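You operate a simulated robot arm through the tools that you are given. There is no shell and no other tool. Be economical: measure what you need, move in short steps, check, and stop when the job is done.

The job below is to be done with a simulated two-armed robot. You get a single attempt, and the scene is never put back.

## Task
Take the white cloth from the deck of the grey dolly and lay it out flat on the top of the test desk.

The check looks at the end state, three seconds after you hand in, the way a careful person would. Anything else that was tipped, shoved, dropped, spilled or broken makes it a failure. Flat cloth is picked up by pressing the open fingertips on it (5 to 10 N) and closing them slowly along it; thin cloth reads only 2 to 8 mm in the jaws.

## Robot
Two 7-joint arms with two-finger parallel grippers on one trunk, on a base that drives. Base frame: it is fixed to the floor where the robot stands at the start and does not move with it; the origin is under the middle of the robot, x ahead of it, y to its left, z up. Lengths are in mm, angles in rad, forces in N, time in s.
The left shoulder is at the start at [60, 144, 892], the right one opposite. Places, roughly: top of the test desk [100, 1000, 800]. Payload 1.57 kg a hand.
Tool frame (each hand has its own): the origin (TCP) lies between the finger pads and is the grasp point; the fingertips stand 30 mm ahead of it; z points along the fingers, y is the line along which they close. Largest opening 110 mm; finger width 24, thickness 12; the body of the gripper, 48 by 112 mm, starts 78 mm behind the TCP.
Orientation is that of the tool frame in the base frame, as a unit quaternion [x, y, z, w]. With the fingers straight down and closing along the base's y, the tool's x points along the base's -x, its y along +y and its z along -z.

## Interface
- The arms move only by the tool move_arm. It takes "left_increments", "right_increments" or both (then of equal length, played together; a hand with none holds still); each is a list of rows, each a list of 7 numbers: the closure in counts, from 0 (fully open) to 255 (shut), then the shift along the tool's x, y, z in mm, then the turn, a rotation vector about the tool's x, y, z in degrees. In form: [[grip, x, y, z, wx, wy, wz], ...]. A call has 1 to 20 rows; each row is the pose to reach, as a shift and turn from the pose commanded when the call began, along the tool's axes at that moment. Rows are played at 5 a second. More than 50 mm and 0.15 rad between two rows, or a gripper value outside its range, and nothing of the call is played. A pose out of reach is approached as far as the arm can. The call stops where the force on the tool passes 40 N (or 10 N more than at its start, if that is more) or the arm is blocked; 0.2 s more then pass. The fingers move at their own pace (about 45 mm/s each) and stop on an object; they squeeze with about 39 N. The grip force told is the motor's: it shows also when the fingers shut on nothing. Time passes only in rows, and 0.2 s behind the last, so rows that repeat a pose let the fingers close. It gives the time, the measured TCP pose, the force on the tool (base axes), the opening and the grip force at its end, in the units of the frame above (readings bear some noise), with the torque about the TCP (base axes, N m) and any sound that the robot's microphone picked up.
- Cameras (640 x 400 px; columns grow to the right, rows downward): "scene" is now at [4.4, 59.2, 1504.1]; the picture's right is [0.87, -0.49, 0.00], its down [-0.40, -0.71, -0.58] and it looks along [0.28, 0.50, -0.82] (base axes); focal length 214 px, centre (320, 200). "left" rides on the left gripper at [70, -16, -141] in its tool frame; the picture's right is [0.23, 0.97, 0.00], its down [-0.86, 0.20, -0.48] and it looks along [-0.47, 0.11, 0.88] (tool axes); focal length 222 px, centre (320, 200). "right" rides on the right gripper at [70, 16, -141] in its tool frame; the picture's right is [-0.23, 0.97, 0.00], its down [-0.86, -0.20, -0.48] and it looks along [-0.47, -0.11, 0.88] (tool axes); focal length 222 px, centre (320, 200). There is no depth. A picture from a camera that has moved, and an enlarged one, comes with that camera's place and axes in the base frame and with its lens. The place of the scene camera against the robot may be out by one fixed shift of up to 12 mm in any direction.
- grab_frame(camera): a new picture of that camera. No time passes.
- raise_lower(by): slides the trunk up (or, below 0, down) by that many mm; the arms and the scene camera ride with it, the base frame stays. It gives what a move gives, with no picture.
- roll_base(legs): drives the robot by 1 to 6 legs, each [ahead, left, turn to the left] in mm, mm and rad, along the robot's own axes; the way and the turn of a leg run together, so that a leg with both is an arc; at most 1500 mm and 3.142 rad a leg. The arms and the cameras ride along, it lands a little off, and it stops where it bumps. It gives what a move gives.
- head_to(pan, tilt): turns the head with the scene camera to pan (to the left, within 1.501 rad either way) and tilt (down, from -0.506 to 1.204), counted from straight ahead of the robot. It gives what a move gives.
- close_up(camera, box): a new picture of the part [left, top, right, bottom] of that camera's present view, enlarged. No time passes.
- close_job(): hands the job in; it is judged then, once.

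Work in short steps. Places have to be worked out from the pictures, the camera data and where the tool is seen: move nearer, look again, correct. Check each grasp and each placing, and mend what went wrong. You have 120 turns and 88 pictures in all, those below and enlarged ones among them. Open the grippers and draw the arms clear of the work before you hand the job in, unless the task says otherwise; then end with one line.

The tools are called after "Request:" by a JSON object that holds its "api" and its "payload". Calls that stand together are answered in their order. move_arm: Moves the arms, as the interface text tells. Its arguments: {"type":"object","properties":{"left_increments":{"type":"array"},"right_increments":{"type":"array"}},"required":[]} The other tools are called the same way: raise_lower (by) slides the trunk up or down; roll_base (legs) drives the base; head_to (pan, tilt) turns the head that bears the scene camera; grab_frame (camera) takes a picture; close_up (camera, box) takes an enlarged picture of a part of a camera's view; close_job () hands the job in.

At the start:

```text
clock: 0.0
left_ee_pos: [352.0, 424.5, 1026.2]
left_ee_rot: [0.001, 1.0, 0.0, 0.0]
left_force: [-0.3, -0.3, -0.2]
left_moment: [-0.01, 0.0, 0.0]
left_opening: 109.9
left_gripper_force: 0.2
right_ee_pos: [389.1, 25.8, 1078.4]
right_ee_rot: [0.0, 1.0, 0.0, 0.0]
right_force: [0.8, -0.4, 0.2]
right_moment: [0.01, 0.01, -0.01]
right_opening: 110.0
right_gripper_force: 0.1
trunk travel left (down, up): [-491.0, 99.0]
robot x, y, heading: [0.0, -2.7, -0.001]
head pan, tilt: [1.056, 0.955]
```

scene: 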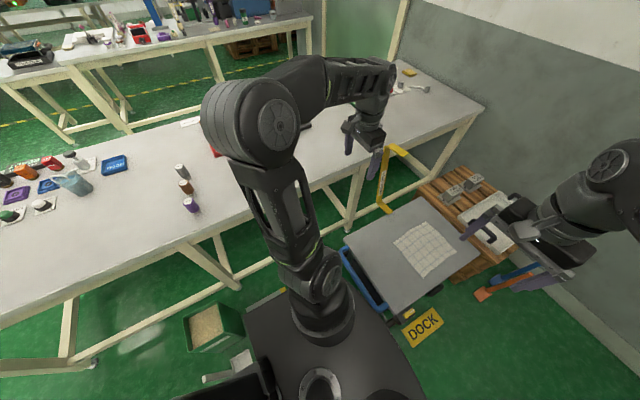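
right: 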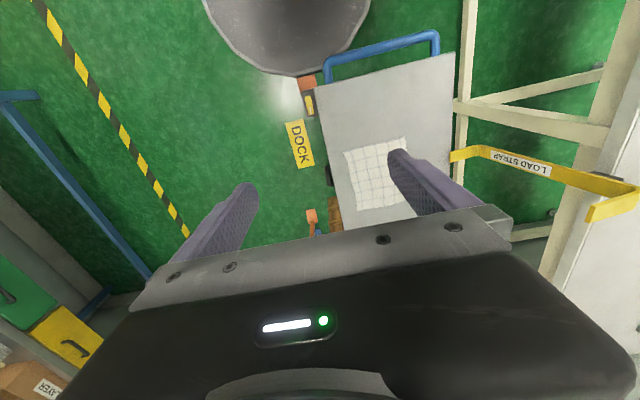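
left: 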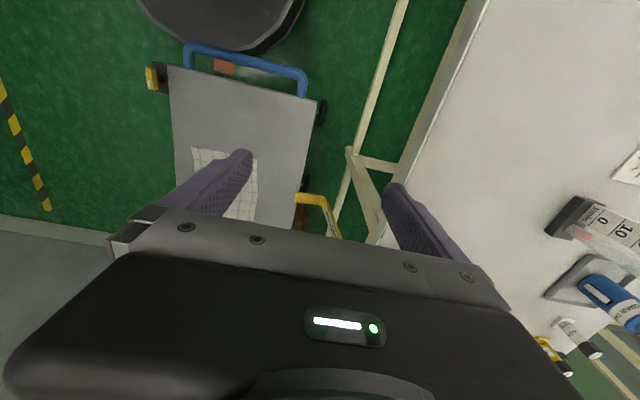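

I'll look first: enlarged views of the dolly and the desk from the scene camera.

Request:
{"api": "close_up", "payload": {"camera": "scene", "box": [330, 150, 550, 350]}}

Request:
{"api": "close_up", "payload": {"camera": "scene", "box": [0, 50, 500, 350]}}

Request:
{"api": "close_up", "payload": {"camera": "right", "box": [290, 20, 490, 240]}}

```text
2.00 times, centred on (440, 250) of scene
camera zoom: at [4.4, 59.2, 1504.1], right [0.87, -0.49, 0.0], down [-0.4, -0.71, -0.58], along [0.28, 0.5, -0.82], focal length 429 px, centre (80, 100)
```

zoom: 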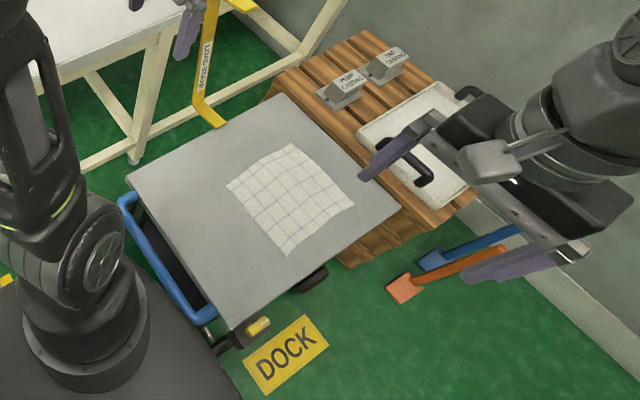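

```text
1.28 times, centred on (250, 200) of scene
camera zoom: at [4.4, 59.2, 1504.1], right [0.87, -0.49, 0.0], down [-0.4, -0.71, -0.58], along [0.28, 0.5, -0.82], focal length 274 px, centre (410, 200)
```

zoom: 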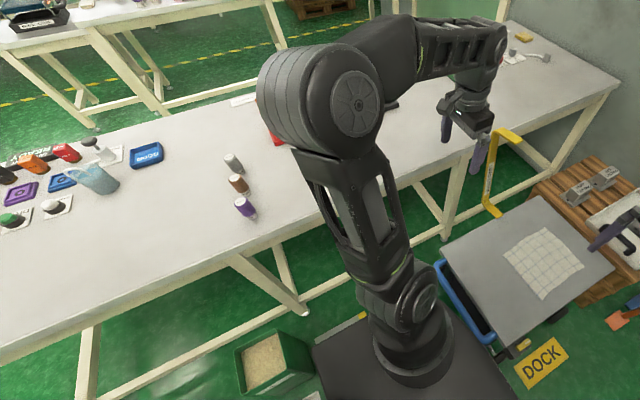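

```text
1.82 times, centred on (390, 130) of right
camera zoom: at [320.3, 42.4, 1221.9], right [0.23, 0.97, 0.0], down [0.86, -0.2, 0.48], along [0.47, -0.11, -0.88], focal length 404 px, centre (193, 327)
```

zoom: 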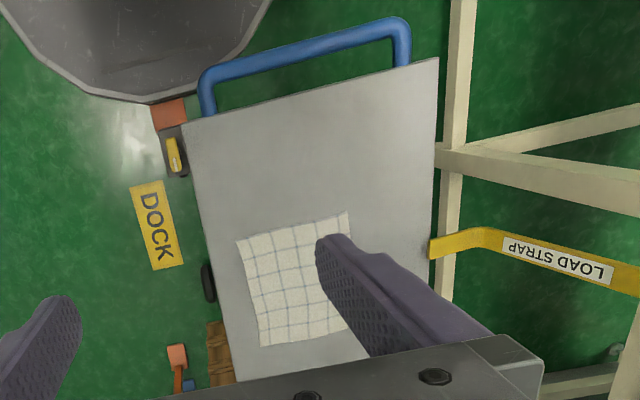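

The deck is at z≈451 (both cameras agree). The cloth's near edge lies at x≈562 from y≈70 to 280, and its far edge is at x≈813. I plan to grip both near corners, so I move both hands over them, still high up, with narrow openings.

Request:
{"api": "move_arm", "payload": {"left_increments": [[185, -34, -25, 0, 0, 0, 0], [185, -68, -50, 0, 0, 0, 0], [185, -102, -75, 0, 0, 0, 0], [185, -136, -99, 0, 0, 0, 0], [185, -170, -124, 0, 0, 0, 0], [185, -204, -149, 0, 0, 0, 0], [185, -228, -168, 0, 0, 0, 0], [185, -228, -168, 40, 0, 0, 0], [185, -228, -168, 80, 0, 0, 0], [185, -228, -168, 120, 0, 0, 0], [185, -228, -168, 160, 0, 0, 0], [185, -228, -168, 200, 0, 0, 0], [185, -228, -168, 240, 0, 0, 0], [185, -228, -168, 280, 0, 0, 0], [185, -228, -168, 320, 0, 0, 0], [185, -228, -168, 360, 0, 0, 0], [185, -228, -168, 400, 0, 0, 0]], "right_increments": [[185, -27, 10, 0, 0, 0, 0], [185, -55, 20, 0, 0, 0, 0], [185, -82, 30, 0, 0, 0, 0], [185, -109, 39, 0, 0, 0, 0], [185, -136, 49, 0, 0, 0, 0], [185, -164, 59, 0, 0, 0, 0], [185, -191, 69, 10, 0, 0, 0], [185, -191, 69, 55, 0, 0, 0], [185, -191, 69, 100, 0, 0, 0], [185, -191, 69, 145, 0, 0, 0], [185, -191, 69, 190, 0, 0, 0], [185, -191, 69, 235, 0, 0, 0], [185, -191, 69, 280, 0, 0, 0], [185, -191, 69, 325, 0, 0, 0], [185, -191, 69, 370, 0, 0, 0], [185, -191, 69, 415, 0, 0, 0], [185, -191, 69, 452, 0, 0, 0]]}}

Request:
{"api": "grab_frame", "payload": {"camera": "left"}}

Request:
{"api": "grab_frame", "payload": {"camera": "right"}}

Request:
{"api": "grab_frame", "payload": {"camera": "scene"}}

```text
clock: 3.6
left_ee_pos: [582.7, 256.8, 623.6]
left_ee_rot: [0.001, 1.0, 0.0, -0.001]
left_force: [0.9, 0.4, 0.1]
left_moment: [0.01, 0.02, 0.02]
left_opening: 30.1
left_gripper_force: 0.0
right_ee_pos: [582.0, 94.7, 627.0]
right_ee_rot: [0.0, 1.0, 0.001, 0.001]
right_force: [0.1, -0.2, -0.2]
right_moment: [-0.04, 0.03, 0.02]
right_opening: 30.1
right_gripper_force: 0.2
right hand out of reach, approached as far as the arm can: row 2, 3, 4, 5, 6, 7, 8, 9
trunk travel left (down, up): [-491.0, 99.0]
robot x, y, heading: [1.2, -1.7, 0.001]
head pan, tilt: [1.056, 0.955]
```

```text
81 pictures are left
camera left: at [511.9, 240.1, 765.2], right [-0.23, 0.97, 0.0], down [0.86, 0.2, 0.48], along [0.47, 0.11, -0.88], focal length 222 px, centre (320, 200)
```

left: 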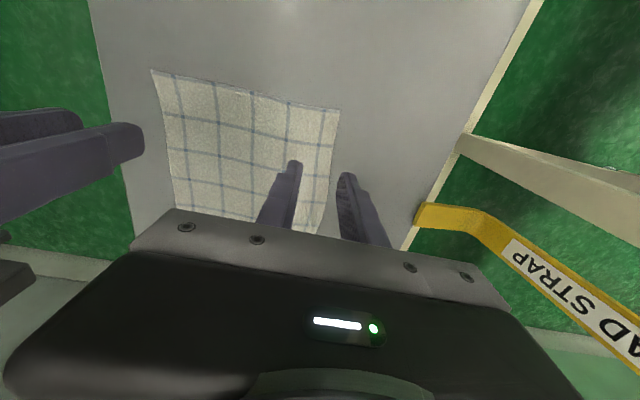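

```text
80 pictures are left
camera right: at [511.5, 111.7, 770.6], right [0.23, 0.97, 0.0], down [0.85, -0.2, 0.48], along [0.47, -0.11, -0.88], focal length 222 px, centre (320, 200)
```

right: 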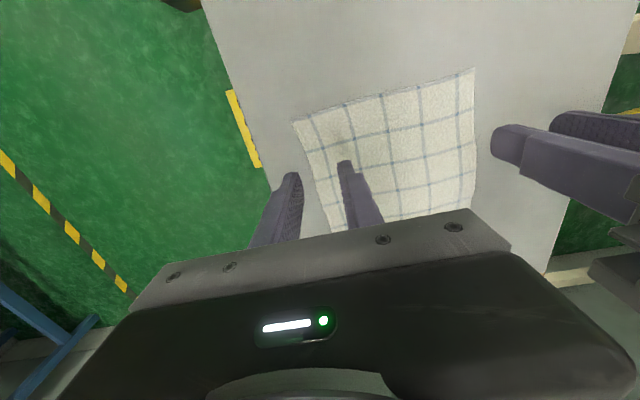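

```text
79 pictures are left
camera scene: at [5.2, 59.4, 1504.2], right [0.87, -0.49, 0.0], down [-0.4, -0.71, -0.58], along [0.28, 0.5, -0.82], focal length 214 px, centre (320, 200)
```

scene: 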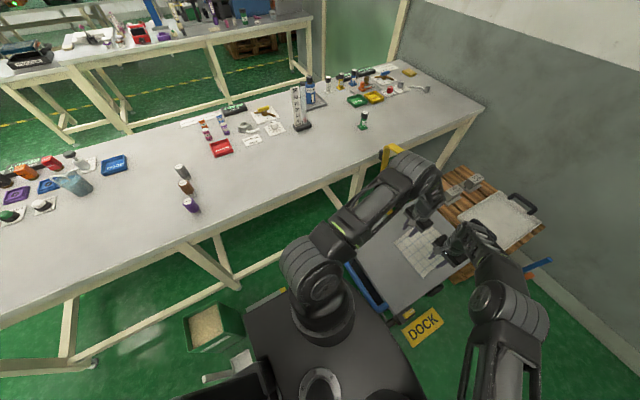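

All the views together put the cloth at z≈500: near corners about (538, 269) and (546, 71), size roughly 200 × 232. I shift the hands to just inside these corners and stop a little above.

Request:
{"api": "move_arm", "payload": {"left_increments": [[195, 29, -14, 0, 0, 0, 0], [195, 29, -14, 40, 0, 0, 0], [195, 29, -14, 78, 0, 0, 0]], "right_increments": [[195, 21, 2, 0, 0, 0, 0], [195, 21, 2, 40, 0, 0, 0], [195, 21, 2, 82, 0, 0, 0]]}}

Request:
{"api": "grab_frame", "payload": {"camera": "left"}}

Request:
{"api": "grab_frame", "payload": {"camera": "right"}}

```text
clock: 4.4
left_ee_pos: [551.5, 242.2, 544.7]
left_ee_rot: [0.0, 1.0, 0.001, 0.0]
left_force: [0.7, 0.2, 0.5]
left_moment: [-0.03, 0.01, 0.02]
left_opening: 25.8
left_gripper_force: 0.0
right_ee_pos: [558.8, 99.6, 543.8]
right_ee_rot: [0.0, 1.0, 0.001, -0.001]
right_force: [-0.1, -0.4, 0.0]
right_moment: [0.01, 0.02, -0.02]
right_opening: 26.1
right_gripper_force: 0.1
trunk travel left (down, up): [-491.0, 99.0]
robot x, y, heading: [0.6, 0.3, 0.0]
head pan, tilt: [1.056, 0.955]
```

```text
78 pictures are left
camera left: at [481.7, 225.8, 686.2], right [-0.23, 0.97, 0.0], down [0.86, 0.2, 0.48], along [0.47, 0.11, -0.88], focal length 222 px, centre (320, 200)
```

left: 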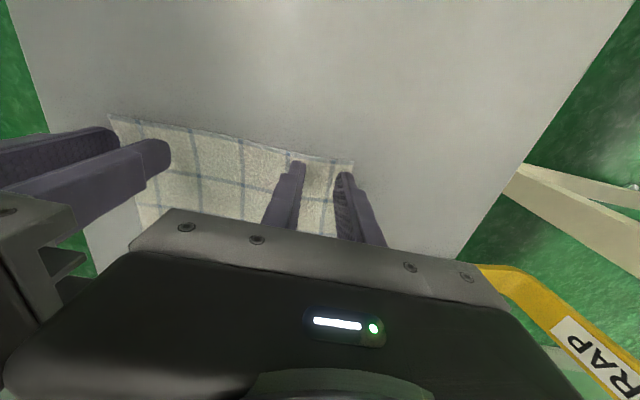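

```text
77 pictures are left
camera right: at [490.0, 115.9, 688.1], right [0.23, 0.97, 0.0], down [0.85, -0.2, 0.48], along [0.47, -0.11, -0.88], focal length 222 px, centre (320, 200)
```

right: 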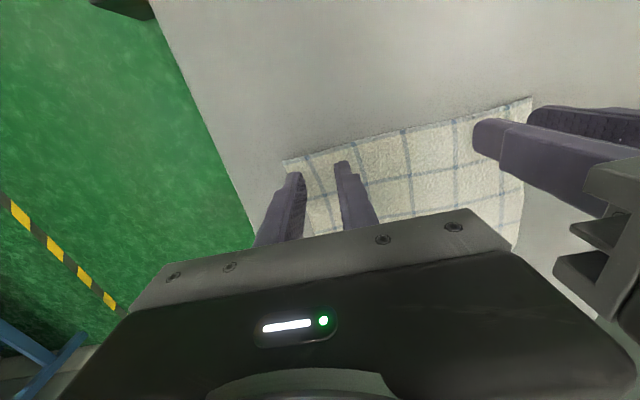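

The corners check out at (536, 268) and (544, 71), so the fingertips are above the cloth. I lower in small steps toward contact.

Request:
{"api": "move_arm", "payload": {"left_increments": [[195, -2, 0, 6, 0, 0, 0], [195, -2, 0, 10, 0, 0, 0], [195, -2, 0, 12, 0, 0, 0]], "right_increments": [[195, 0, 0, 6, 0, 0, 0], [195, 0, 0, 10, 0, 0, 0], [195, 0, 0, 12, 0, 0, 0]]}}

```text
clock: 5.2
left_ee_pos: [552.5, 242.9, 536.3]
left_ee_rot: [-0.001, 1.0, 0.0, 0.0]
left_force: [0.4, 0.0, -0.3]
left_moment: [0.01, -0.01, 0.01]
left_opening: 26.0
left_gripper_force: 0.0
right_ee_pos: [558.3, 97.2, 531.4]
right_ee_rot: [0.0, 1.0, 0.0, -0.001]
right_force: [0.2, -0.4, 0.1]
right_moment: [0.0, 0.0, 0.0]
right_opening: 25.9
right_gripper_force: 0.1
trunk travel left (down, up): [-491.0, 99.0]
robot x, y, heading: [-1.8, 4.3, -0.005]
head pan, tilt: [1.056, 0.955]
```

No contact yet, so I continue down a few mm.

Request:
{"api": "move_arm", "payload": {"left_increments": [[195, 0, 0, 1, 0, 0, 0], [195, 0, 0, 2, 0, 0, 0], [195, 0, 0, 3, 0, 0, 0]], "right_increments": [[195, 0, 0, 1, 0, 0, 0], [195, 0, 0, 2, 0, 0, 0], [195, 0, 0, 3, 0, 0, 0]]}}

Request:
{"api": "close_up", "payload": {"camera": "right", "box": [220, 100, 540, 260]}}

```text
clock: 6.0
left_ee_pos: [552.7, 242.9, 534.1]
left_ee_rot: [0.0, 1.0, 0.0, -0.001]
left_force: [-0.8, 0.1, 0.2]
left_moment: [0.03, 0.02, -0.03]
left_opening: 26.0
left_gripper_force: 0.2
right_ee_pos: [560.1, 97.6, 531.0]
right_ee_rot: [0.001, 1.0, 0.001, 0.0]
right_force: [-1.0, -1.8, 10.3]
right_moment: [-0.07, 0.07, -0.01]
right_opening: 25.8
right_gripper_force: 0.1
trunk travel left (down, up): [-491.0, 99.0]
robot x, y, heading: [1.3, 1.7, 0.001]
head pan, tilt: [1.056, 0.955]
```

```text
2.00 times, centred on (380, 180) of right
camera zoom: at [490.1, 114.4, 674.7], right [0.23, 0.97, 0.0], down [0.85, -0.2, 0.48], along [0.47, -0.11, -0.88], focal length 444 px, centre (200, 240)
```

zoom: 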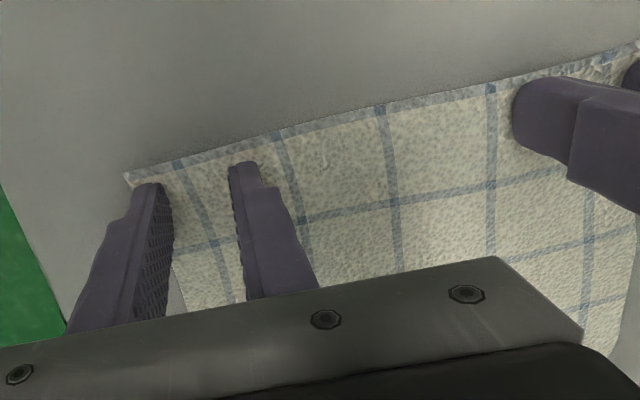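

The right hand is pressing at 10 N while the left is about 3 mm short, so I lower the left.

Request:
{"api": "move_arm", "payload": {"left_increments": [[195, 0, 0, 1, 0, 0, 0], [195, 0, 0, 2, 0, 0, 0], [195, 0, 0, 3, 0, 0, 0]]}}

Request:
{"api": "close_up", "payload": {"camera": "left", "box": [180, 100, 500, 260]}}

```text
clock: 6.8
left_ee_pos: [552.1, 243.7, 531.1]
left_ee_rot: [0.0, 1.0, 0.0, 0.001]
left_force: [0.2, -0.5, 3.1]
left_moment: [0.03, 0.01, 0.0]
left_opening: 25.9
left_gripper_force: 0.0
right_ee_pos: [558.6, 98.8, 530.4]
right_ee_rot: [0.001, 1.0, 0.0, 0.002]
right_force: [-0.4, -1.4, 15.1]
right_moment: [-0.12, 0.05, -0.01]
right_opening: 25.6
right_gripper_force: 0.1
trunk travel left (down, up): [-491.0, 99.0]
robot x, y, heading: [0.2, -0.2, 0.002]
head pan, tilt: [1.056, 0.955]
```

```text
2.00 times, centred on (340, 180) of left
camera zoom: at [482.5, 226.1, 671.9], right [-0.23, 0.97, 0.0], down [0.85, 0.2, 0.48], along [0.47, 0.11, -0.88], focal length 444 px, centre (280, 240)
```

zoom: 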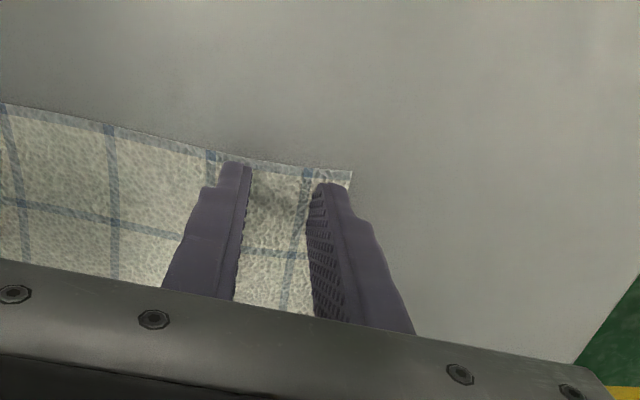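

Both are on the cloth. I trim the forces (left +0.7, right −0.7 mm) and close slowly along it.

Request:
{"api": "move_arm", "payload": {"left_increments": [[195, 0, 0, 0.7, 0, 0, 0], [200, 0, 0, 0.7, 0, 0, 0], [204, 0, 0, 0.7, 0, 0, 0], [208, 0, 0, 0.7, 0, 0, 0], [212, 0, 0, 0.7, 0, 0, 0], [216, 0, 0, 0.7, 0, 0, 0], [220, 0, 0, 0.7, 0, 0, 0], [224, 0, 0, 0.7, 0, 0, 0], [228, 0, 0, 0.7, 0, 0, 0], [232, 0, 0, 0.7, 0, 0, 0], [236, 0, 0, 0.7, 0, 0, 0], [240, 0, 0, 0.7, 0, 0, 0], [244, 0, 0, 0.7, 0, 0, 0], [248, 0, 0, 0.7, 0, 0, 0], [252, 0, 0, 0.7, 0, 0, 0], [255, 0, 0, 0.7, 0, 0, 0], [255, 0, 0, 0.7, 0, 0, 0], [255, 0, 0, 0.7, 0, 0, 0]], "right_increments": [[195, 0, 0, -0.7, 0, 0, 0], [200, 0, 0, -0.7, 0, 0, 0], [204, 0, 0, -0.7, 0, 0, 0], [208, 0, 0, -0.7, 0, 0, 0], [212, 0, 0, -0.7, 0, 0, 0], [216, 0, 0, -0.7, 0, 0, 0], [220, 0, 0, -0.7, 0, 0, 0], [224, 0, 0, -0.7, 0, 0, 0], [228, 0, 0, -0.7, 0, 0, 0], [232, 0, 0, -0.7, 0, 0, 0], [236, 0, 0, -0.7, 0, 0, 0], [240, 0, 0, -0.7, 0, 0, 0], [244, 0, 0, -0.7, 0, 0, 0], [248, 0, 0, -0.7, 0, 0, 0], [252, 0, 0, -0.7, 0, 0, 0], [255, 0, 0, -0.7, 0, 0, 0], [255, 0, 0, -0.7, 0, 0, 0], [255, 0, 0, -0.7, 0, 0, 0]]}}

Request:
{"api": "close_up", "payload": {"camera": "left", "box": [180, 100, 500, 260]}}

Request:
{"api": "close_up", "payload": {"camera": "right", "box": [220, 100, 540, 260]}}

```text
clock: 10.6
left_ee_pos: [552.7, 243.5, 530.4]
left_ee_rot: [0.0, 1.0, 0.0, 0.001]
left_force: [0.4, -1.0, 24.7]
left_moment: [-0.03, 0.03, 0.01]
left_opening: 0.1
left_gripper_force: 21.1
right_ee_pos: [558.8, 97.4, 531.8]
right_ee_rot: [0.0, 1.0, 0.0, 0.001]
right_force: [0.0, 0.6, 3.6]
right_moment: [0.02, -0.02, 0.01]
right_opening: 0.0
right_gripper_force: 21.2
trunk travel left (down, up): [-491.0, 99.0]
robot x, y, heading: [-2.1, 4.7, -0.007]
head pan, tilt: [1.056, 0.955]
```

```text
2.00 times, centred on (340, 180) of left
camera zoom: at [482.4, 225.8, 671.6], right [-0.23, 0.97, 0.0], down [0.85, 0.2, 0.48], along [0.47, 0.11, -0.88], focal length 444 px, centre (280, 240)
```

zoom: 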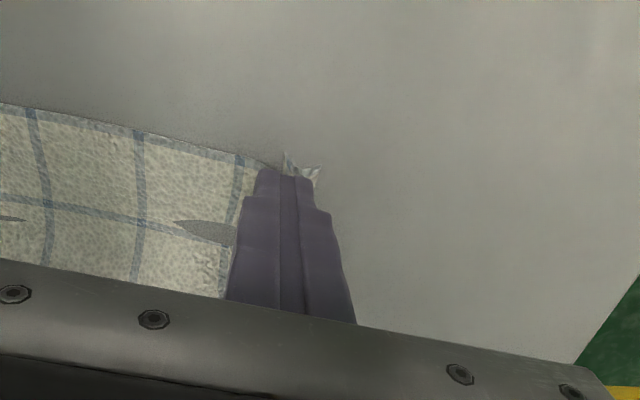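

```text
2.00 times, centred on (380, 180) of right
camera zoom: at [489.3, 114.1, 674.8], right [0.23, 0.97, 0.0], down [0.85, -0.2, 0.48], along [0.47, -0.11, -0.88], focal length 444 px, centre (200, 240)
```

zoom: 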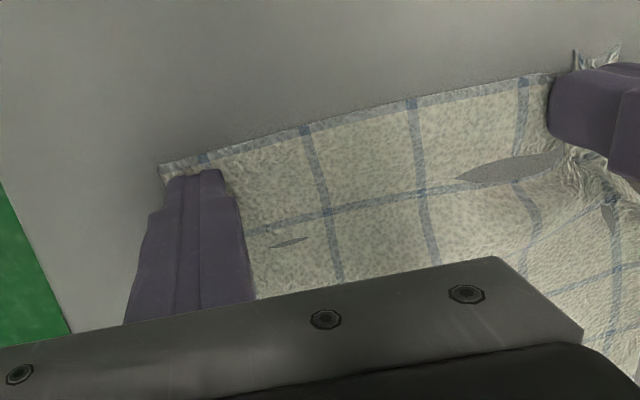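

Both jaws read about 0 mm, so they probably missed, although the left shows a fold. I lift the hands 15 mm to check.

Request:
{"api": "move_arm", "payload": {"left_increments": [[255, 0, 0, -5, 0, 0, 0], [255, 0, 0, -10, 0, 0, 0], [255, 0, 0, -20, 0, 0, 0]], "right_increments": [[255, 0, 0, -5, 0, 0, 0], [255, 0, 0, -10, 0, 0, 0], [255, 0, 0, -20, 0, 0, 0]]}}

Request:
{"api": "close_up", "payload": {"camera": "left", "box": [100, 60, 500, 260]}}

Request:
{"api": "close_up", "payload": {"camera": "right", "box": [180, 60, 580, 260]}}

```text
clock: 11.4
left_ee_pos: [550.7, 242.9, 548.2]
left_ee_rot: [0.0, 1.0, 0.0, -0.001]
left_force: [-0.7, -0.1, -0.2]
left_moment: [-0.01, -0.01, 0.01]
left_opening: 0.1
left_gripper_force: 21.0
right_ee_pos: [558.9, 97.1, 549.5]
right_ee_rot: [-0.001, 1.0, 0.0, 0.0]
right_force: [-1.2, -1.2, -0.1]
right_moment: [-0.02, -0.01, 0.03]
right_opening: 0.0
right_gripper_force: 21.2
trunk travel left (down, up): [-491.0, 99.0]
robot x, y, heading: [1.0, 3.6, 0.001]
head pan, tilt: [1.056, 0.955]
```

```text
1.60 times, centred on (300, 160) of left
camera zoom: at [482.0, 226.4, 689.7], right [-0.23, 0.97, 0.0], down [0.86, 0.2, 0.48], along [0.46, 0.11, -0.88], focal length 355 px, centre (352, 264)
```

zoom: 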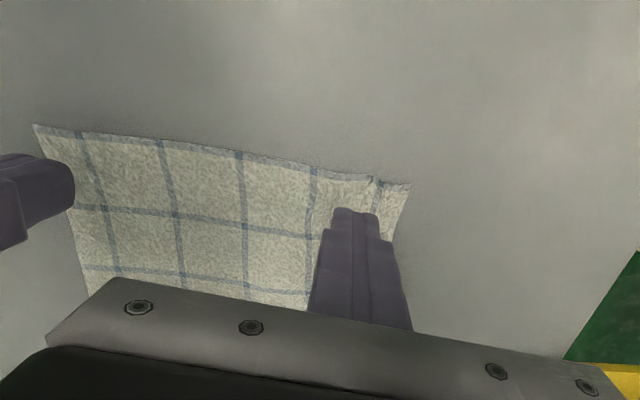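

```text
1.60 times, centred on (380, 160) of right
camera zoom: at [490.1, 113.8, 693.6], right [0.23, 0.97, 0.0], down [0.86, -0.2, 0.48], along [0.47, -0.11, -0.88], focal length 355 px, centre (224, 264)
```

zoom: 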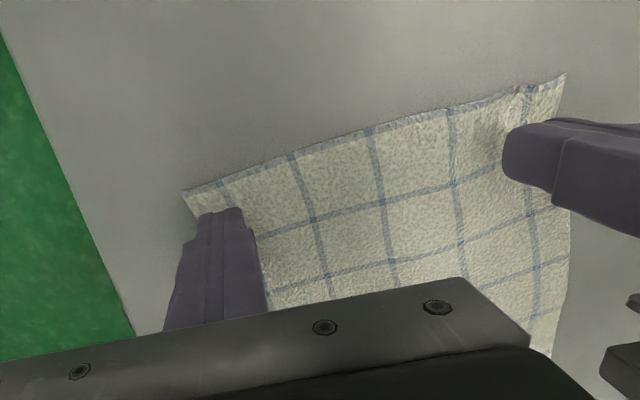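

The fold sprang back flat because the pinch was too small. I retry with a wider opening (46 mm), a bit further in on the cloth, pressing to about 8 N.

Request:
{"api": "move_arm", "payload": {"left_increments": [[148, 0, 0, 0, 0, 0, 0], [148, -6, -11, 0, 0, 0, 0], [148, -6, -11, 10, 0, 0, 0], [148, -6, -11, 17, 0, 0, 0], [148, -6, -11, 18.5, 0, 0, 0], [148, -6, -11, 19.6, 0, 0, 0]], "right_increments": [[148, 0, 0, 0, 0, 0, 0], [148, -4, 10, 0, 0, 0, 0], [148, -4, 10, 10, 0, 0, 0], [148, -4, 10, 17, 0, 0, 0], [148, -4, 10, 18.5, 0, 0, 0], [148, -4, 10, 20, 0, 0, 0]]}}

Request:
{"api": "close_up", "payload": {"camera": "left", "box": [100, 60, 500, 260]}}

Request:
{"api": "close_up", "payload": {"camera": "right", "box": [180, 60, 580, 260]}}

```text
clock: 12.8
left_ee_pos: [558.7, 232.3, 531.4]
left_ee_rot: [0.0, 1.0, -0.001, 0.001]
left_force: [-1.6, -0.3, 12.3]
left_moment: [0.12, 0.09, -0.04]
left_opening: 46.2
left_gripper_force: 0.1
right_ee_pos: [562.8, 107.3, 531.8]
right_ee_rot: [0.0, 1.0, 0.0, 0.0]
right_force: [0.5, 0.9, 1.1]
right_moment: [-0.02, 0.02, 0.0]
right_opening: 46.1
right_gripper_force: 0.1
trunk travel left (down, up): [-491.0, 99.0]
robot x, y, heading: [-0.4, -1.4, 0.001]
head pan, tilt: [1.056, 0.955]
```

```text
1.60 times, centred on (300, 160) of left
camera zoom: at [488.8, 215.1, 671.6], right [-0.23, 0.97, 0.0], down [0.85, 0.2, 0.48], along [0.47, 0.11, -0.88], focal length 355 px, centre (352, 264)
```

zoom: 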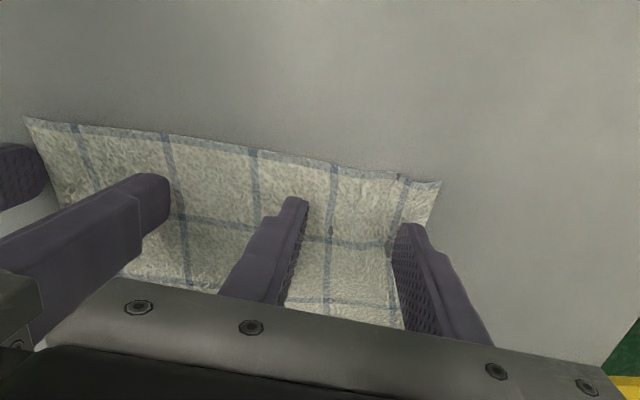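

```text
1.60 times, centred on (380, 160) of right
camera zoom: at [493.7, 122.9, 674.8], right [0.23, 0.97, 0.0], down [0.85, -0.2, 0.48], along [0.47, -0.11, -0.88], focal length 355 px, centre (224, 264)
```

zoom: 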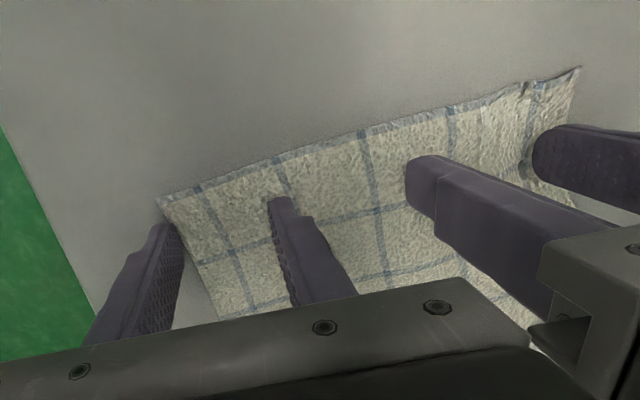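

With this opening the outer fingers sit at or past the side edges. I lift and turn both hands 90° (cameras outward) so they close along x, across the near edge, where there is room for a wide opening.

Request:
{"api": "move_arm", "payload": {"left_increments": [[116, 0, 0, -30, 0, 0, 0], [116, 0, 4, -60, 0, 0, 7.5], [116, 0, 8, -80, 0, 0, 15], [116, 0, 12, -80, 0, 0, 22.5], [116, 0, 12, -80, 0, 0, 30], [116, 0, 12, -80, 0, 0, 37.5], [116, 0, 12, -80, 0, 0, 45], [116, 0, 12, -80, 0, 0, 52.5], [116, 0, 12, -80, 0, 0, 60], [116, 0, 12, -80, 0, 0, 67.5], [116, 0, 12, -80, 0, 0, 75], [116, 0, 12, -80, 0, 0, 82.5], [116, 0, 12, -80, 0, 0, 90]], "right_increments": [[116, 0, 0, -30, 0, 0, 0], [116, 0, 0, -60, 0, 0, -7.5], [116, 0, 0, -80, 0, 0, -15], [116, 0, 0, -80, 0, 0, -22.5], [116, 0, 0, -80, 0, 0, -30], [116, 0, 0, -80, 0, 0, -37.5], [116, 0, 0, -80, 0, 0, -45], [116, 0, 0, -80, 0, 0, -52.5], [116, 0, 0, -80, 0, 0, -60], [116, 0, 0, -80, 0, 0, -67.5], [116, 0, 0, -80, 0, 0, -75], [116, 0, 0, -80, 0, 0, -82.5], [116, 0, 0, -80, 0, 0, -90]]}}

Request:
{"api": "grab_frame", "payload": {"camera": "left"}}

Request:
{"api": "grab_frame", "payload": {"camera": "right"}}

Request:
{"api": "close_up", "payload": {"camera": "scene", "box": [330, 150, 550, 350]}}

```text
clock: 15.6
left_ee_pos: [557.9, 244.4, 609.5]
left_ee_rot: [0.708, 0.706, 0.0, 0.0]
left_force: [-0.6, -0.1, -0.1]
left_moment: [-0.05, -0.02, 0.0]
left_opening: 60.0
left_gripper_force: 0.1
right_ee_pos: [563.3, 107.6, 609.2]
right_ee_rot: [0.708, -0.706, -0.001, -0.002]
right_force: [0.0, -0.1, 0.3]
right_moment: [-0.03, -0.01, 0.03]
right_opening: 60.2
right_gripper_force: 0.0
trunk travel left (down, up): [-491.0, 99.0]
robot x, y, heading: [0.0, -0.7, -0.003]
head pan, tilt: [1.056, 0.955]
```

```text
68 pictures are left
camera left: at [542.4, 313.8, 750.2], right [0.97, 0.23, 0.0], down [0.2, -0.86, 0.48], along [0.11, -0.47, -0.88], focal length 222 px, centre (320, 200)
```

left: 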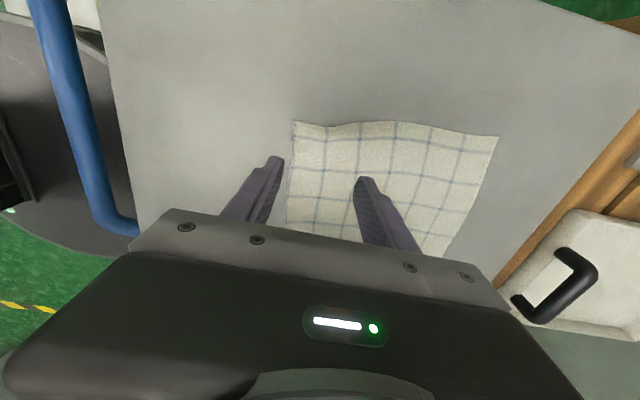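

```text
67 pictures are left
camera right: at [548.6, 37.8, 753.4], right [-0.97, 0.22, 0.0], down [0.2, 0.86, 0.48], along [0.11, 0.47, -0.88], focal length 222 px, centre (320, 200)
```

right: 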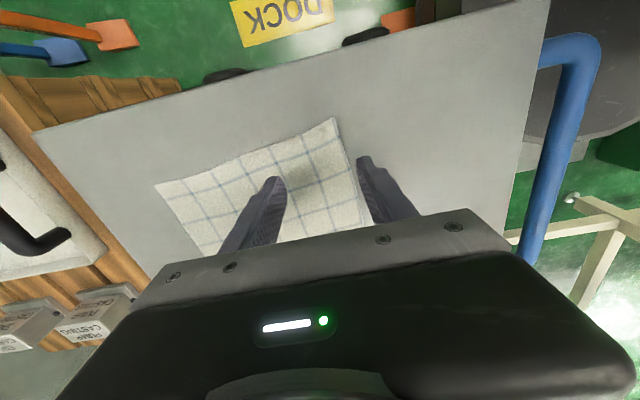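

```text
2.00 times, centred on (440, 250) of scene
camera zoom: at [4.5, 59.2, 1504.1], right [0.87, -0.49, 0.0], down [-0.4, -0.71, -0.58], along [0.28, 0.5, -0.82], focal length 429 px, centre (80, 100)
```

zoom: 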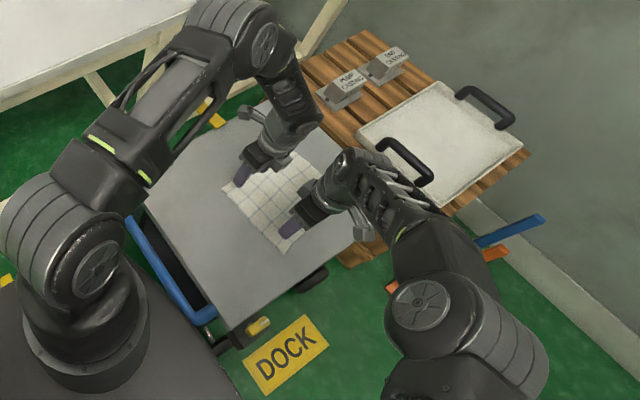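

From these views the cloth is turned about 7.5°: near-right corner (544, 77), near-left (523, 267). I turn both hands by that angle, place them about 43 mm inside the near edge, and come down close.

Request:
{"api": "move_arm", "payload": {"left_increments": [[128, 6.4, 10.5, 0, 0, 0, -7.5], [128, 6.4, 10.5, 40, 0, 0, -7.5], [128, 6.4, 10.5, 70, 0, 0, -7.5], [128, 6.4, 10.5, 76, 0, 0, -7.5]], "right_increments": [[128, 3.2, -20.4, 0, 0, 0, -7.5], [128, 3.2, -20.4, 40, 0, 0, -7.5], [128, 3.2, -20.4, 70, 0, 0, -7.5], [128, 3.2, -20.4, 76, 0, 0, -7.5]]}}

Request:
{"api": "grab_frame", "payload": {"camera": "left"}}

Request:
{"api": "grab_frame", "payload": {"camera": "right"}}

```text
clock: 16.6
left_ee_pos: [567.6, 249.9, 532.0]
left_ee_rot: [0.659, 0.752, 0.0, 0.0]
left_force: [-0.3, -0.2, 0.3]
left_moment: [-0.03, 0.0, -0.01]
left_opening: 54.6
left_gripper_force: 0.1
right_ee_pos: [577.5, 101.6, 553.2]
right_ee_rot: [0.752, -0.659, 0.0, -0.001]
right_force: [0.3, -0.1, -0.5]
right_moment: [-0.01, 0.01, 0.0]
right_opening: 55.0
right_gripper_force: 0.0
right hand out of reach, approached as far as the arm can: row 3, 4
trunk travel left (down, up): [-491.0, 99.0]
robot x, y, heading: [-2.9, -1.9, 0.0]
head pan, tilt: [1.056, 0.955]
```

```text
65 pictures are left
camera left: at [543.4, 316.8, 672.9], right [0.94, 0.35, 0.0], down [0.31, -0.82, 0.48], along [0.17, -0.45, -0.88], focal length 222 px, centre (320, 200)
```

left: 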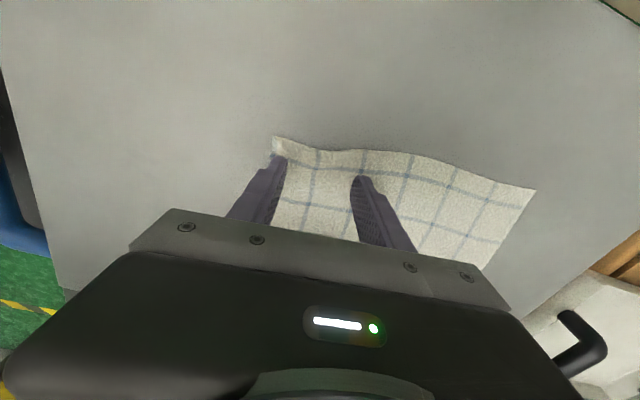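

```text
64 pictures are left
camera right: at [571.2, 31.1, 696.5], right [-1.0, 0.1, 0.0], down [0.09, 0.87, 0.48], along [0.05, 0.48, -0.88], focal length 222 px, centre (320, 200)
```

right: 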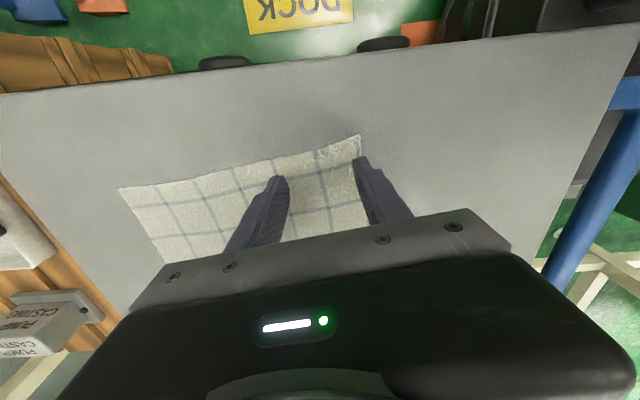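

The right arm is at its reach limit low down. I raise the hands and then lower the trunk 150 mm to gain reach.

Request:
{"api": "move_arm", "payload": {"left_increments": [[128, 0, 0, -45, 0, 0, 0], [128, 0, 0, -90, 0, 0, 0], [128, 0, 0, -135, 0, 0, 0], [128, 0, 0, -180, 0, 0, 0]], "right_increments": [[128, 0, 0, -45, 0, 0, 0], [128, 0, 0, -90, 0, 0, 0], [128, 0, 0, -135, 0, 0, 0], [128, 0, 0, -180, 0, 0, 0]]}}

Request:
{"api": "raise_lower", "payload": {"by": -150}}

```text
clock: 17.6
left_ee_pos: [569.2, 250.9, 714.3]
left_ee_rot: [0.66, 0.752, 0.0, 0.0]
left_force: [-0.5, 0.0, 0.2]
left_moment: [0.01, -0.01, 0.01]
left_opening: 54.8
left_gripper_force: 0.1
right_ee_pos: [574.3, 99.5, 734.8]
right_ee_rot: [0.752, -0.659, 0.0, 0.001]
right_force: [-0.6, -0.5, 0.1]
right_moment: [0.0, -0.01, 0.03]
right_opening: 55.1
right_gripper_force: 0.0
trunk travel left (down, up): [-491.0, 99.0]
robot x, y, heading: [-0.7, 2.9, 0.001]
head pan, tilt: [1.056, 0.955]
```

```text
clock: 19.4
left_ee_pos: [569.2, 252.1, 563.1]
left_ee_rot: [0.66, 0.752, 0.0, 0.0]
left_force: [-0.4, -1.0, 0.4]
left_moment: [0.02, 0.04, -0.01]
left_opening: 54.6
left_gripper_force: 0.1
right_ee_pos: [575.1, 101.4, 585.5]
right_ee_rot: [0.752, -0.659, 0.0, 0.0]
right_force: [0.0, 0.0, -0.1]
right_moment: [0.01, -0.03, -0.03]
right_opening: 54.9
right_gripper_force: 0.0
trunk travel left (down, up): [-341.0, 249.0]
robot x, y, heading: [0.6, 1.7, 0.002]
head pan, tilt: [1.056, 0.955]
```

Reach should now be fine. I move to the corrected spots, just above contact.

Request:
{"api": "move_arm", "payload": {"left_increments": [[128, 0.5, 4, 0, 0, 0, 0], [128, 0.5, 4, 15, 0, 0, 0], [128, 0.5, 4, 28, 0, 0, 0]], "right_increments": [[128, -3.9, -6.3, 0, 0, 0, 0], [128, -3.9, -6.3, 30, 0, 0, 0], [128, -3.9, -6.3, 50, 0, 0, 0]]}}

Request:
{"api": "grab_frame", "payload": {"camera": "right"}}

Request:
{"api": "grab_frame", "payload": {"camera": "left"}}

```text
clock: 20.1
left_ee_pos: [574.0, 253.3, 535.4]
left_ee_rot: [0.659, 0.752, 0.0, 0.0]
left_force: [-0.3, -0.4, -1.4]
left_moment: [0.0, 0.02, 0.0]
left_opening: 54.9
left_gripper_force: 0.0
right_ee_pos: [581.2, 106.2, 534.0]
right_ee_rot: [0.752, -0.659, 0.0, 0.0]
right_force: [-0.4, 0.6, -0.4]
right_moment: [0.03, 0.0, -0.02]
right_opening: 54.8
right_gripper_force: 0.0
trunk travel left (down, up): [-341.0, 249.0]
robot x, y, heading: [-1.8, 1.4, 0.001]
head pan, tilt: [1.056, 0.955]
```

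```text
63 pictures are left
camera right: at [574.5, 35.6, 677.7], right [-1.0, 0.1, 0.0], down [0.09, 0.87, 0.48], along [0.05, 0.48, -0.88], focal length 222 px, centre (320, 200)
```

right: 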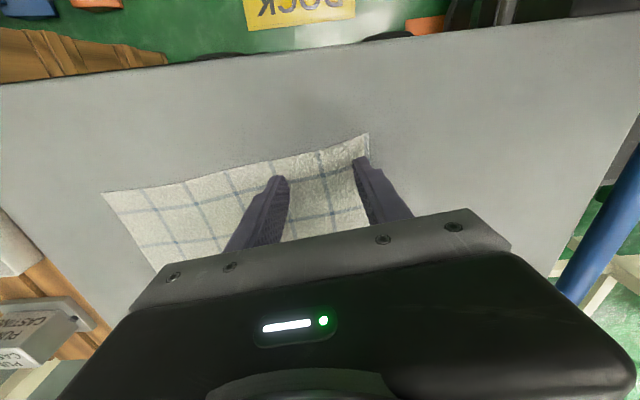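

```text
62 pictures are left
camera left: at [547.7, 320.0, 675.3], right [0.94, 0.35, 0.0], down [0.31, -0.82, 0.48], along [0.17, -0.45, -0.88], focal length 222 px, centre (320, 200)
```

left: 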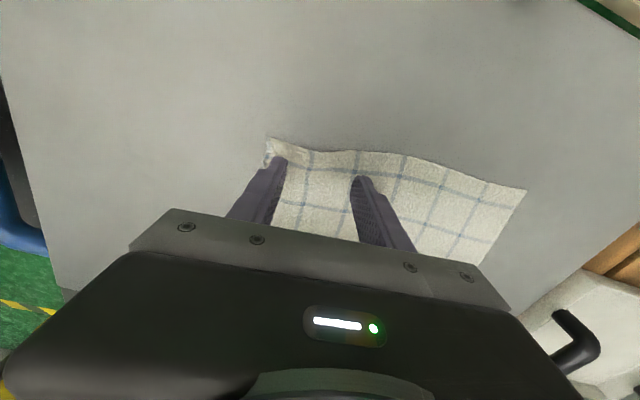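

Fingers are over the cloth. I nudge inward a little and go down to contact.

Request:
{"api": "move_arm", "payload": {"left_increments": [[128, 0, 2, 1, 0, 0, 0], [128, 0, 2, 3, 0, 0, 0], [128, 0, 2, 4, 0, 0, 0]], "right_increments": [[128, 0, -3, 1, 0, 0, 0], [128, 0, -3, 2, 0, 0, 0], [128, 0, -3, 3, 0, 0, 0]]}}

```text
clock: 20.9
left_ee_pos: [574.5, 252.4, 531.2]
left_ee_rot: [0.659, 0.752, 0.0, 0.0]
left_force: [0.1, -1.2, 0.2]
left_moment: [0.02, 0.03, 0.03]
left_opening: 55.0
left_gripper_force: 0.0
right_ee_pos: [585.0, 105.8, 531.7]
right_ee_rot: [0.752, -0.659, -0.001, 0.0]
right_force: [0.2, 0.0, -0.8]
right_moment: [-0.02, -0.02, -0.02]
right_opening: 54.7
right_gripper_force: 0.0
trunk travel left (down, up): [-341.0, 249.0]
robot x, y, heading: [-0.1, 1.3, 0.001]
head pan, tilt: [1.056, 0.955]
```

Not quite in contact, so another 1 mm.

Request:
{"api": "move_arm", "payload": {"left_increments": [[128, 0, 0, 0.5, 0, 0, 0], [128, 0, 0, 1, 0, 0, 0]], "right_increments": [[128, 0, 0, 0.5, 0, 0, 0], [128, 0, 0, 1.2, 0, 0, 0]]}}

```text
clock: 21.6
left_ee_pos: [577.1, 253.8, 530.6]
left_ee_rot: [0.659, 0.752, 0.0, 0.0]
left_force: [0.5, 0.9, 0.1]
left_moment: [-0.04, 0.03, -0.04]
left_opening: 54.9
left_gripper_force: 0.0
right_ee_pos: [584.7, 107.1, 531.7]
right_ee_rot: [0.752, -0.659, 0.0, -0.001]
right_force: [-0.8, -1.2, -0.1]
right_moment: [0.02, -0.02, -0.01]
right_opening: 54.8
right_gripper_force: 0.1
trunk travel left (down, up): [-341.0, 249.0]
robot x, y, heading: [-0.6, 0.7, 0.001]
head pan, tilt: [1.056, 0.955]
```

Still free, so a bit more.

Request:
{"api": "move_arm", "payload": {"left_increments": [[128, 0, 0, 0.6, 0, 0, 0], [128, 0, 0, 1.2, 0, 0, 0]], "right_increments": [[128, 0, 0, 0.6, 0, 0, 0], [128, 0, 0, 1.2, 0, 0, 0]]}}

```text
clock: 22.1
left_ee_pos: [575.6, 253.9, 530.1]
left_ee_rot: [0.659, 0.752, 0.0, 0.001]
left_force: [-0.9, 1.5, 9.8]
left_moment: [-0.07, 0.34, -0.13]
left_opening: 54.6
left_gripper_force: 0.1
right_ee_pos: [583.0, 106.6, 530.6]
right_ee_rot: [0.751, -0.66, 0.0, -0.002]
right_force: [-0.3, -0.6, 0.1]
right_moment: [-0.01, 0.01, -0.01]
right_opening: 54.8
right_gripper_force: 0.1
trunk travel left (down, up): [-341.0, 249.0]
robot x, y, heading: [-1.1, 1.7, -0.004]
head pan, tilt: [1.056, 0.955]
```

The left reads 9.8 N, mostly on the near finger. I lower the right another mm and the left slightly.

Request:
{"api": "move_arm", "payload": {"left_increments": [[128, 0, 0, 0.2, 0, 0, 0], [128, 0, 0, 0.3, 0, 0, 0]], "right_increments": [[128, 0, 0, 0.6, 0, 0, 0], [128, 0, 0, 1.1, 0, 0, 0]]}}

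```text
clock: 22.8
left_ee_pos: [575.5, 253.7, 530.1]
left_ee_rot: [0.659, 0.752, 0.001, 0.0]
left_force: [1.1, 0.5, 8.6]
left_moment: [-0.02, 0.23, -0.01]
left_opening: 53.5
left_gripper_force: 0.1
right_ee_pos: [584.1, 106.3, 530.7]
right_ee_rot: [0.752, -0.659, 0.001, -0.001]
right_force: [-1.3, -0.2, 10.6]
right_moment: [-0.16, 0.36, 0.09]
right_opening: 55.6
right_gripper_force: 0.1
trunk travel left (down, up): [-341.0, 249.0]
robot x, y, heading: [2.5, -3.4, 0.003]
head pan, tilt: [1.056, 0.955]
```

The near fingers carry the load, so I tilt by 0.5° to even it out, then close slowly.

Request:
{"api": "move_arm", "payload": {"left_increments": [[128, 0, 0, 0.3, 0.5, 0, 0], [136, 0, 0, 0.3, 0.5, 0, 0], [144, 0, 0, 0.3, 0.5, 0, 0], [152, 0, 0, 0.3, 0.5, 0, 0], [160, 0, 0, 0.3, 0.5, 0, 0], [168, 0, 0, 0.3, 0.5, 0, 0], [176, 0, 0, 0.3, 0.5, 0, 0], [184, 0, 0, 0.3, 0.5, 0, 0], [192, 0, 0, 0.3, 0.5, 0, 0], [200, 0, 0, 0.3, 0.5, 0, 0], [208, 0, 0, 0.3, 0.5, 0, 0], [216, 0, 0, 0.3, 0.5, 0, 0]], "right_increments": [[128, 0, 0, 0.3, -0.5, 0, 0], [136, 0, 0, 0.3, -0.5, 0, 0], [144, 0, 0, 0.3, -0.5, 0, 0], [152, 0, 0, 0.3, -0.5, 0, 0], [160, 0, 0, 0.3, -0.5, 0, 0], [168, 0, 0, 0.3, -0.5, 0, 0], [176, 0, 0, 0.3, -0.5, 0, 0], [184, 0, 0, 0.3, -0.5, 0, 0], [192, 0, 0, 0.3, -0.5, 0, 0], [200, 0, 0, 0.3, -0.5, 0, 0], [208, 0, 0, 0.3, -0.5, 0, 0], [216, 0, 0, 0.3, -0.5, 0, 0]]}}

Request:
{"api": "close_up", "payload": {"camera": "left", "box": [200, 100, 540, 260]}}

Request:
{"api": "close_up", "payload": {"camera": "right", "box": [100, 100, 440, 260]}}

```text
clock: 25.4
left_ee_pos: [574.0, 252.3, 531.7]
left_ee_rot: [0.659, 0.752, -0.003, -0.002]
left_force: [0.2, -0.2, 20.5]
left_moment: [0.11, -0.11, 0.02]
left_opening: 17.2
left_gripper_force: 0.3
right_ee_pos: [583.3, 106.0, 531.2]
right_ee_rot: [0.752, -0.66, -0.001, 0.0]
right_force: [0.3, 0.5, 32.1]
right_moment: [-0.15, -0.11, 0.0]
right_opening: 16.2
right_gripper_force: 0.0
trunk travel left (down, up): [-341.0, 249.0]
robot x, y, heading: [1.6, 2.3, 0.0]
head pan, tilt: [1.056, 0.955]
```

```text
1.88 times, centred on (370, 180) of left
camera zoom: at [549.8, 319.5, 671.8], right [0.94, 0.35, 0.0], down [0.31, -0.82, 0.48], along [0.16, -0.45, -0.88], focal length 418 px, centre (226, 238)
```

zoom: 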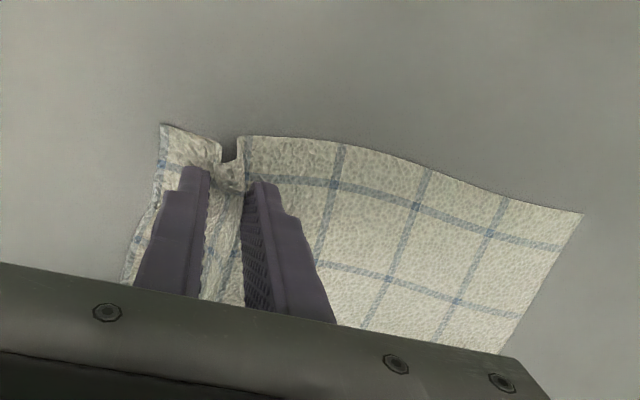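

```text
1.88 times, centred on (270, 180) of right
camera zoom: at [577.6, 35.2, 674.6], right [-1.0, 0.1, 0.0], down [0.09, 0.87, 0.48], along [0.04, 0.48, -0.88], focal length 418 px, centre (414, 238)
```

zoom: 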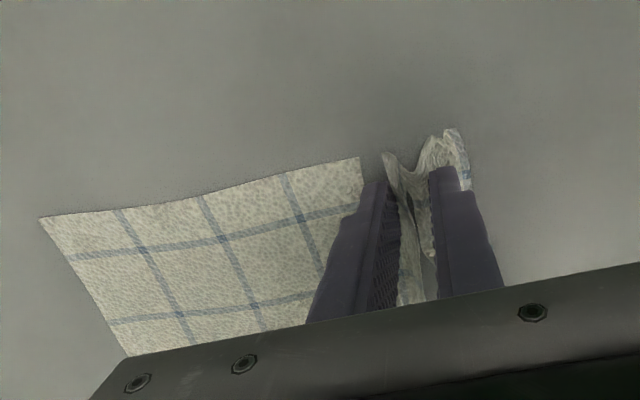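

Fine folds have risen between the fingers. I ease the pressure slightly and finish closing.

Request:
{"api": "move_arm", "payload": {"left_increments": [[220, 0, 0, -0.4, 0, 0, 0], [226, 0, 0, -0.5, 0, 0, 0], [232, 0, 0, -0.5, 0, 0, 0], [238, 0, 0, -0.5, 0, 0, 0], [244, 0, 0, -0.5, 0, 0, 0], [250, 0, 0, -0.5, 0, 0, 0], [255, 0, 0, -0.5, 0, 0, 0], [255, 0, 0, -0.5, 0, 0, 0], [255, 0, 0, -0.5, 0, 0, 0]], "right_increments": [[220, 0, 0, -0.8, 0, 0, 0], [226, 0, 0, -1, 0, 0, 0], [232, 0, 0, -1, 0, 0, 0], [238, 0, 0, -1, 0, 0, 0], [244, 0, 0, -1, 0, 0, 0], [250, 0, 0, -1, 0, 0, 0], [255, 0, 0, -1, 0, 0, 0], [255, 0, 0, -1, 0, 0, 0], [255, 0, 0, -1, 0, 0, 0]]}}

Request:
{"api": "close_up", "payload": {"camera": "left", "box": [200, 100, 540, 260]}}

Request:
{"api": "close_up", "payload": {"camera": "right", "box": [100, 100, 440, 260]}}

```text
clock: 27.4
left_ee_pos: [573.4, 254.8, 530.9]
left_ee_rot: [0.659, 0.753, -0.003, -0.003]
left_force: [-1.2, -3.4, 8.1]
left_moment: [-0.07, 0.02, -0.01]
left_opening: 2.3
left_gripper_force: 23.8
right_ee_pos: [583.7, 106.3, 530.7]
right_ee_rot: [0.751, -0.66, -0.003, 0.002]
right_force: [-1.9, 0.9, 31.6]
right_moment: [-0.12, 0.02, -0.03]
right_opening: 2.4
right_gripper_force: 23.7
trunk travel left (down, up): [-341.0, 249.0]
robot x, y, heading: [1.8, 1.5, 0.003]
head pan, tilt: [1.056, 0.955]
```

```text
1.88 times, centred on (370, 180) of left
camera zoom: at [549.8, 319.9, 671.9], right [0.94, 0.35, -0.01], down [0.31, -0.82, 0.48], along [0.16, -0.45, -0.88], focal length 418 px, centre (226, 238)
```

zoom: 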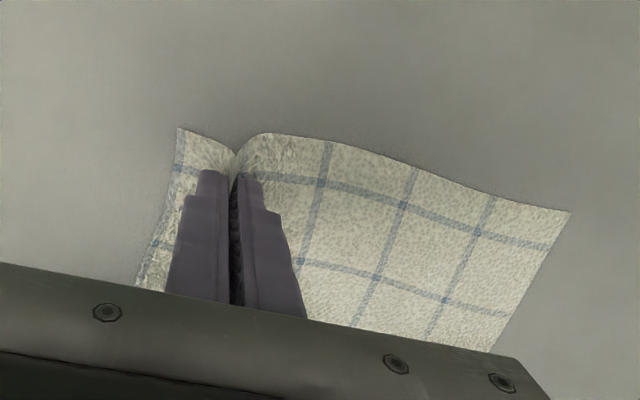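

```text
1.88 times, centred on (270, 180) of right
camera zoom: at [577.9, 35.4, 674.7], right [-1.0, 0.1, 0.01], down [0.09, 0.87, 0.48], along [0.04, 0.48, -0.88], focal length 418 px, centre (414, 238)
```

zoom: 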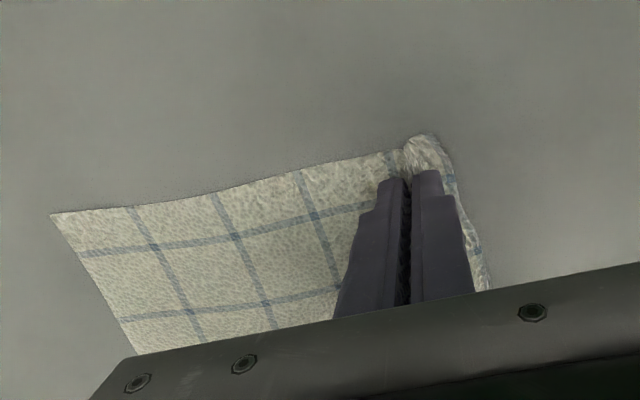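

Both jaws read 2.3–2.4 mm, so the cloth is held. I lift both hands slowly by 60 mm and check.

Request:
{"api": "move_arm", "payload": {"left_increments": [[255, 0, 0, -10, 0, 0, 0], [255, 0, 0, -20, 0, 0, 0], [255, 0, 0, -30, 0, 0, 0], [255, 0, 0, -45, 0, 0, 0], [255, 0, 0, -60, 0, 0, 0]], "right_increments": [[255, 0, 0, -10, 0, 0, 0], [255, 0, 0, -20, 0, 0, 0], [255, 0, 0, -30, 0, 0, 0], [255, 0, 0, -45, 0, 0, 0], [255, 0, 0, -60, 0, 0, 0]]}}

Request:
{"api": "grab_frame", "payload": {"camera": "left"}}

Request:
{"api": "grab_frame", "payload": {"camera": "right"}}

```text
clock: 28.6
left_ee_pos: [575.5, 255.3, 588.0]
left_ee_rot: [0.659, 0.752, -0.004, -0.003]
left_force: [0.3, -3.1, -1.0]
left_moment: [-0.1, 0.03, 0.03]
left_opening: 2.4
left_gripper_force: 24.0
right_ee_pos: [585.4, 105.6, 589.2]
right_ee_rot: [0.752, -0.659, -0.003, 0.003]
right_force: [-0.2, 3.0, 0.1]
right_moment: [0.06, 0.03, -0.03]
right_opening: 2.2
right_gripper_force: 24.3
trunk travel left (down, up): [-341.0, 249.0]
robot x, y, heading: [0.3, -0.4, 0.002]
head pan, tilt: [1.056, 0.955]
```

```text
57 pictures are left
camera left: at [551.8, 320.6, 730.2], right [0.94, 0.35, -0.01], down [0.31, -0.82, 0.48], along [0.16, -0.45, -0.88], focal length 222 px, centre (320, 200)
```

left: 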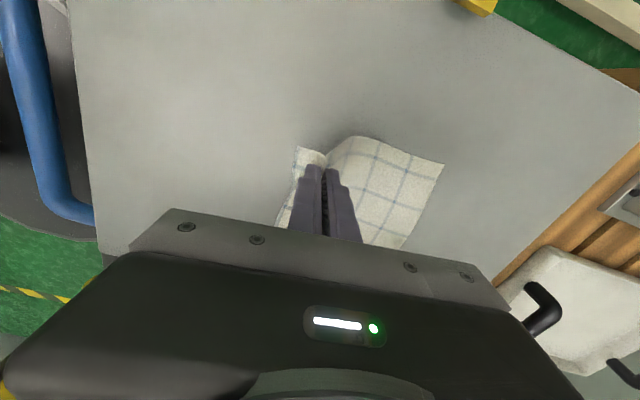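

```text
56 pictures are left
camera right: at [579.6, 35.0, 732.7], right [-1.0, 0.1, 0.01], down [0.09, 0.87, 0.48], along [0.04, 0.48, -0.88], focal length 222 px, centre (320, 200)
```

right: 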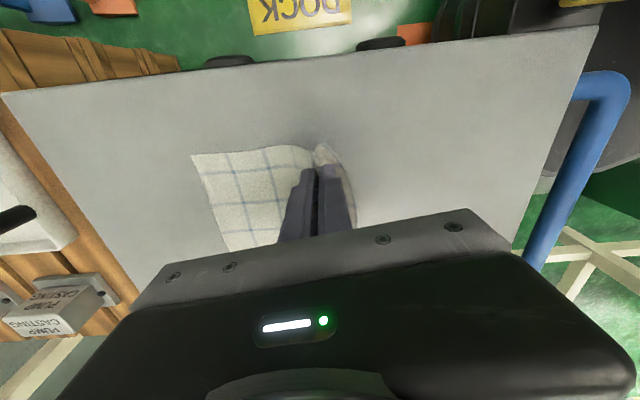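

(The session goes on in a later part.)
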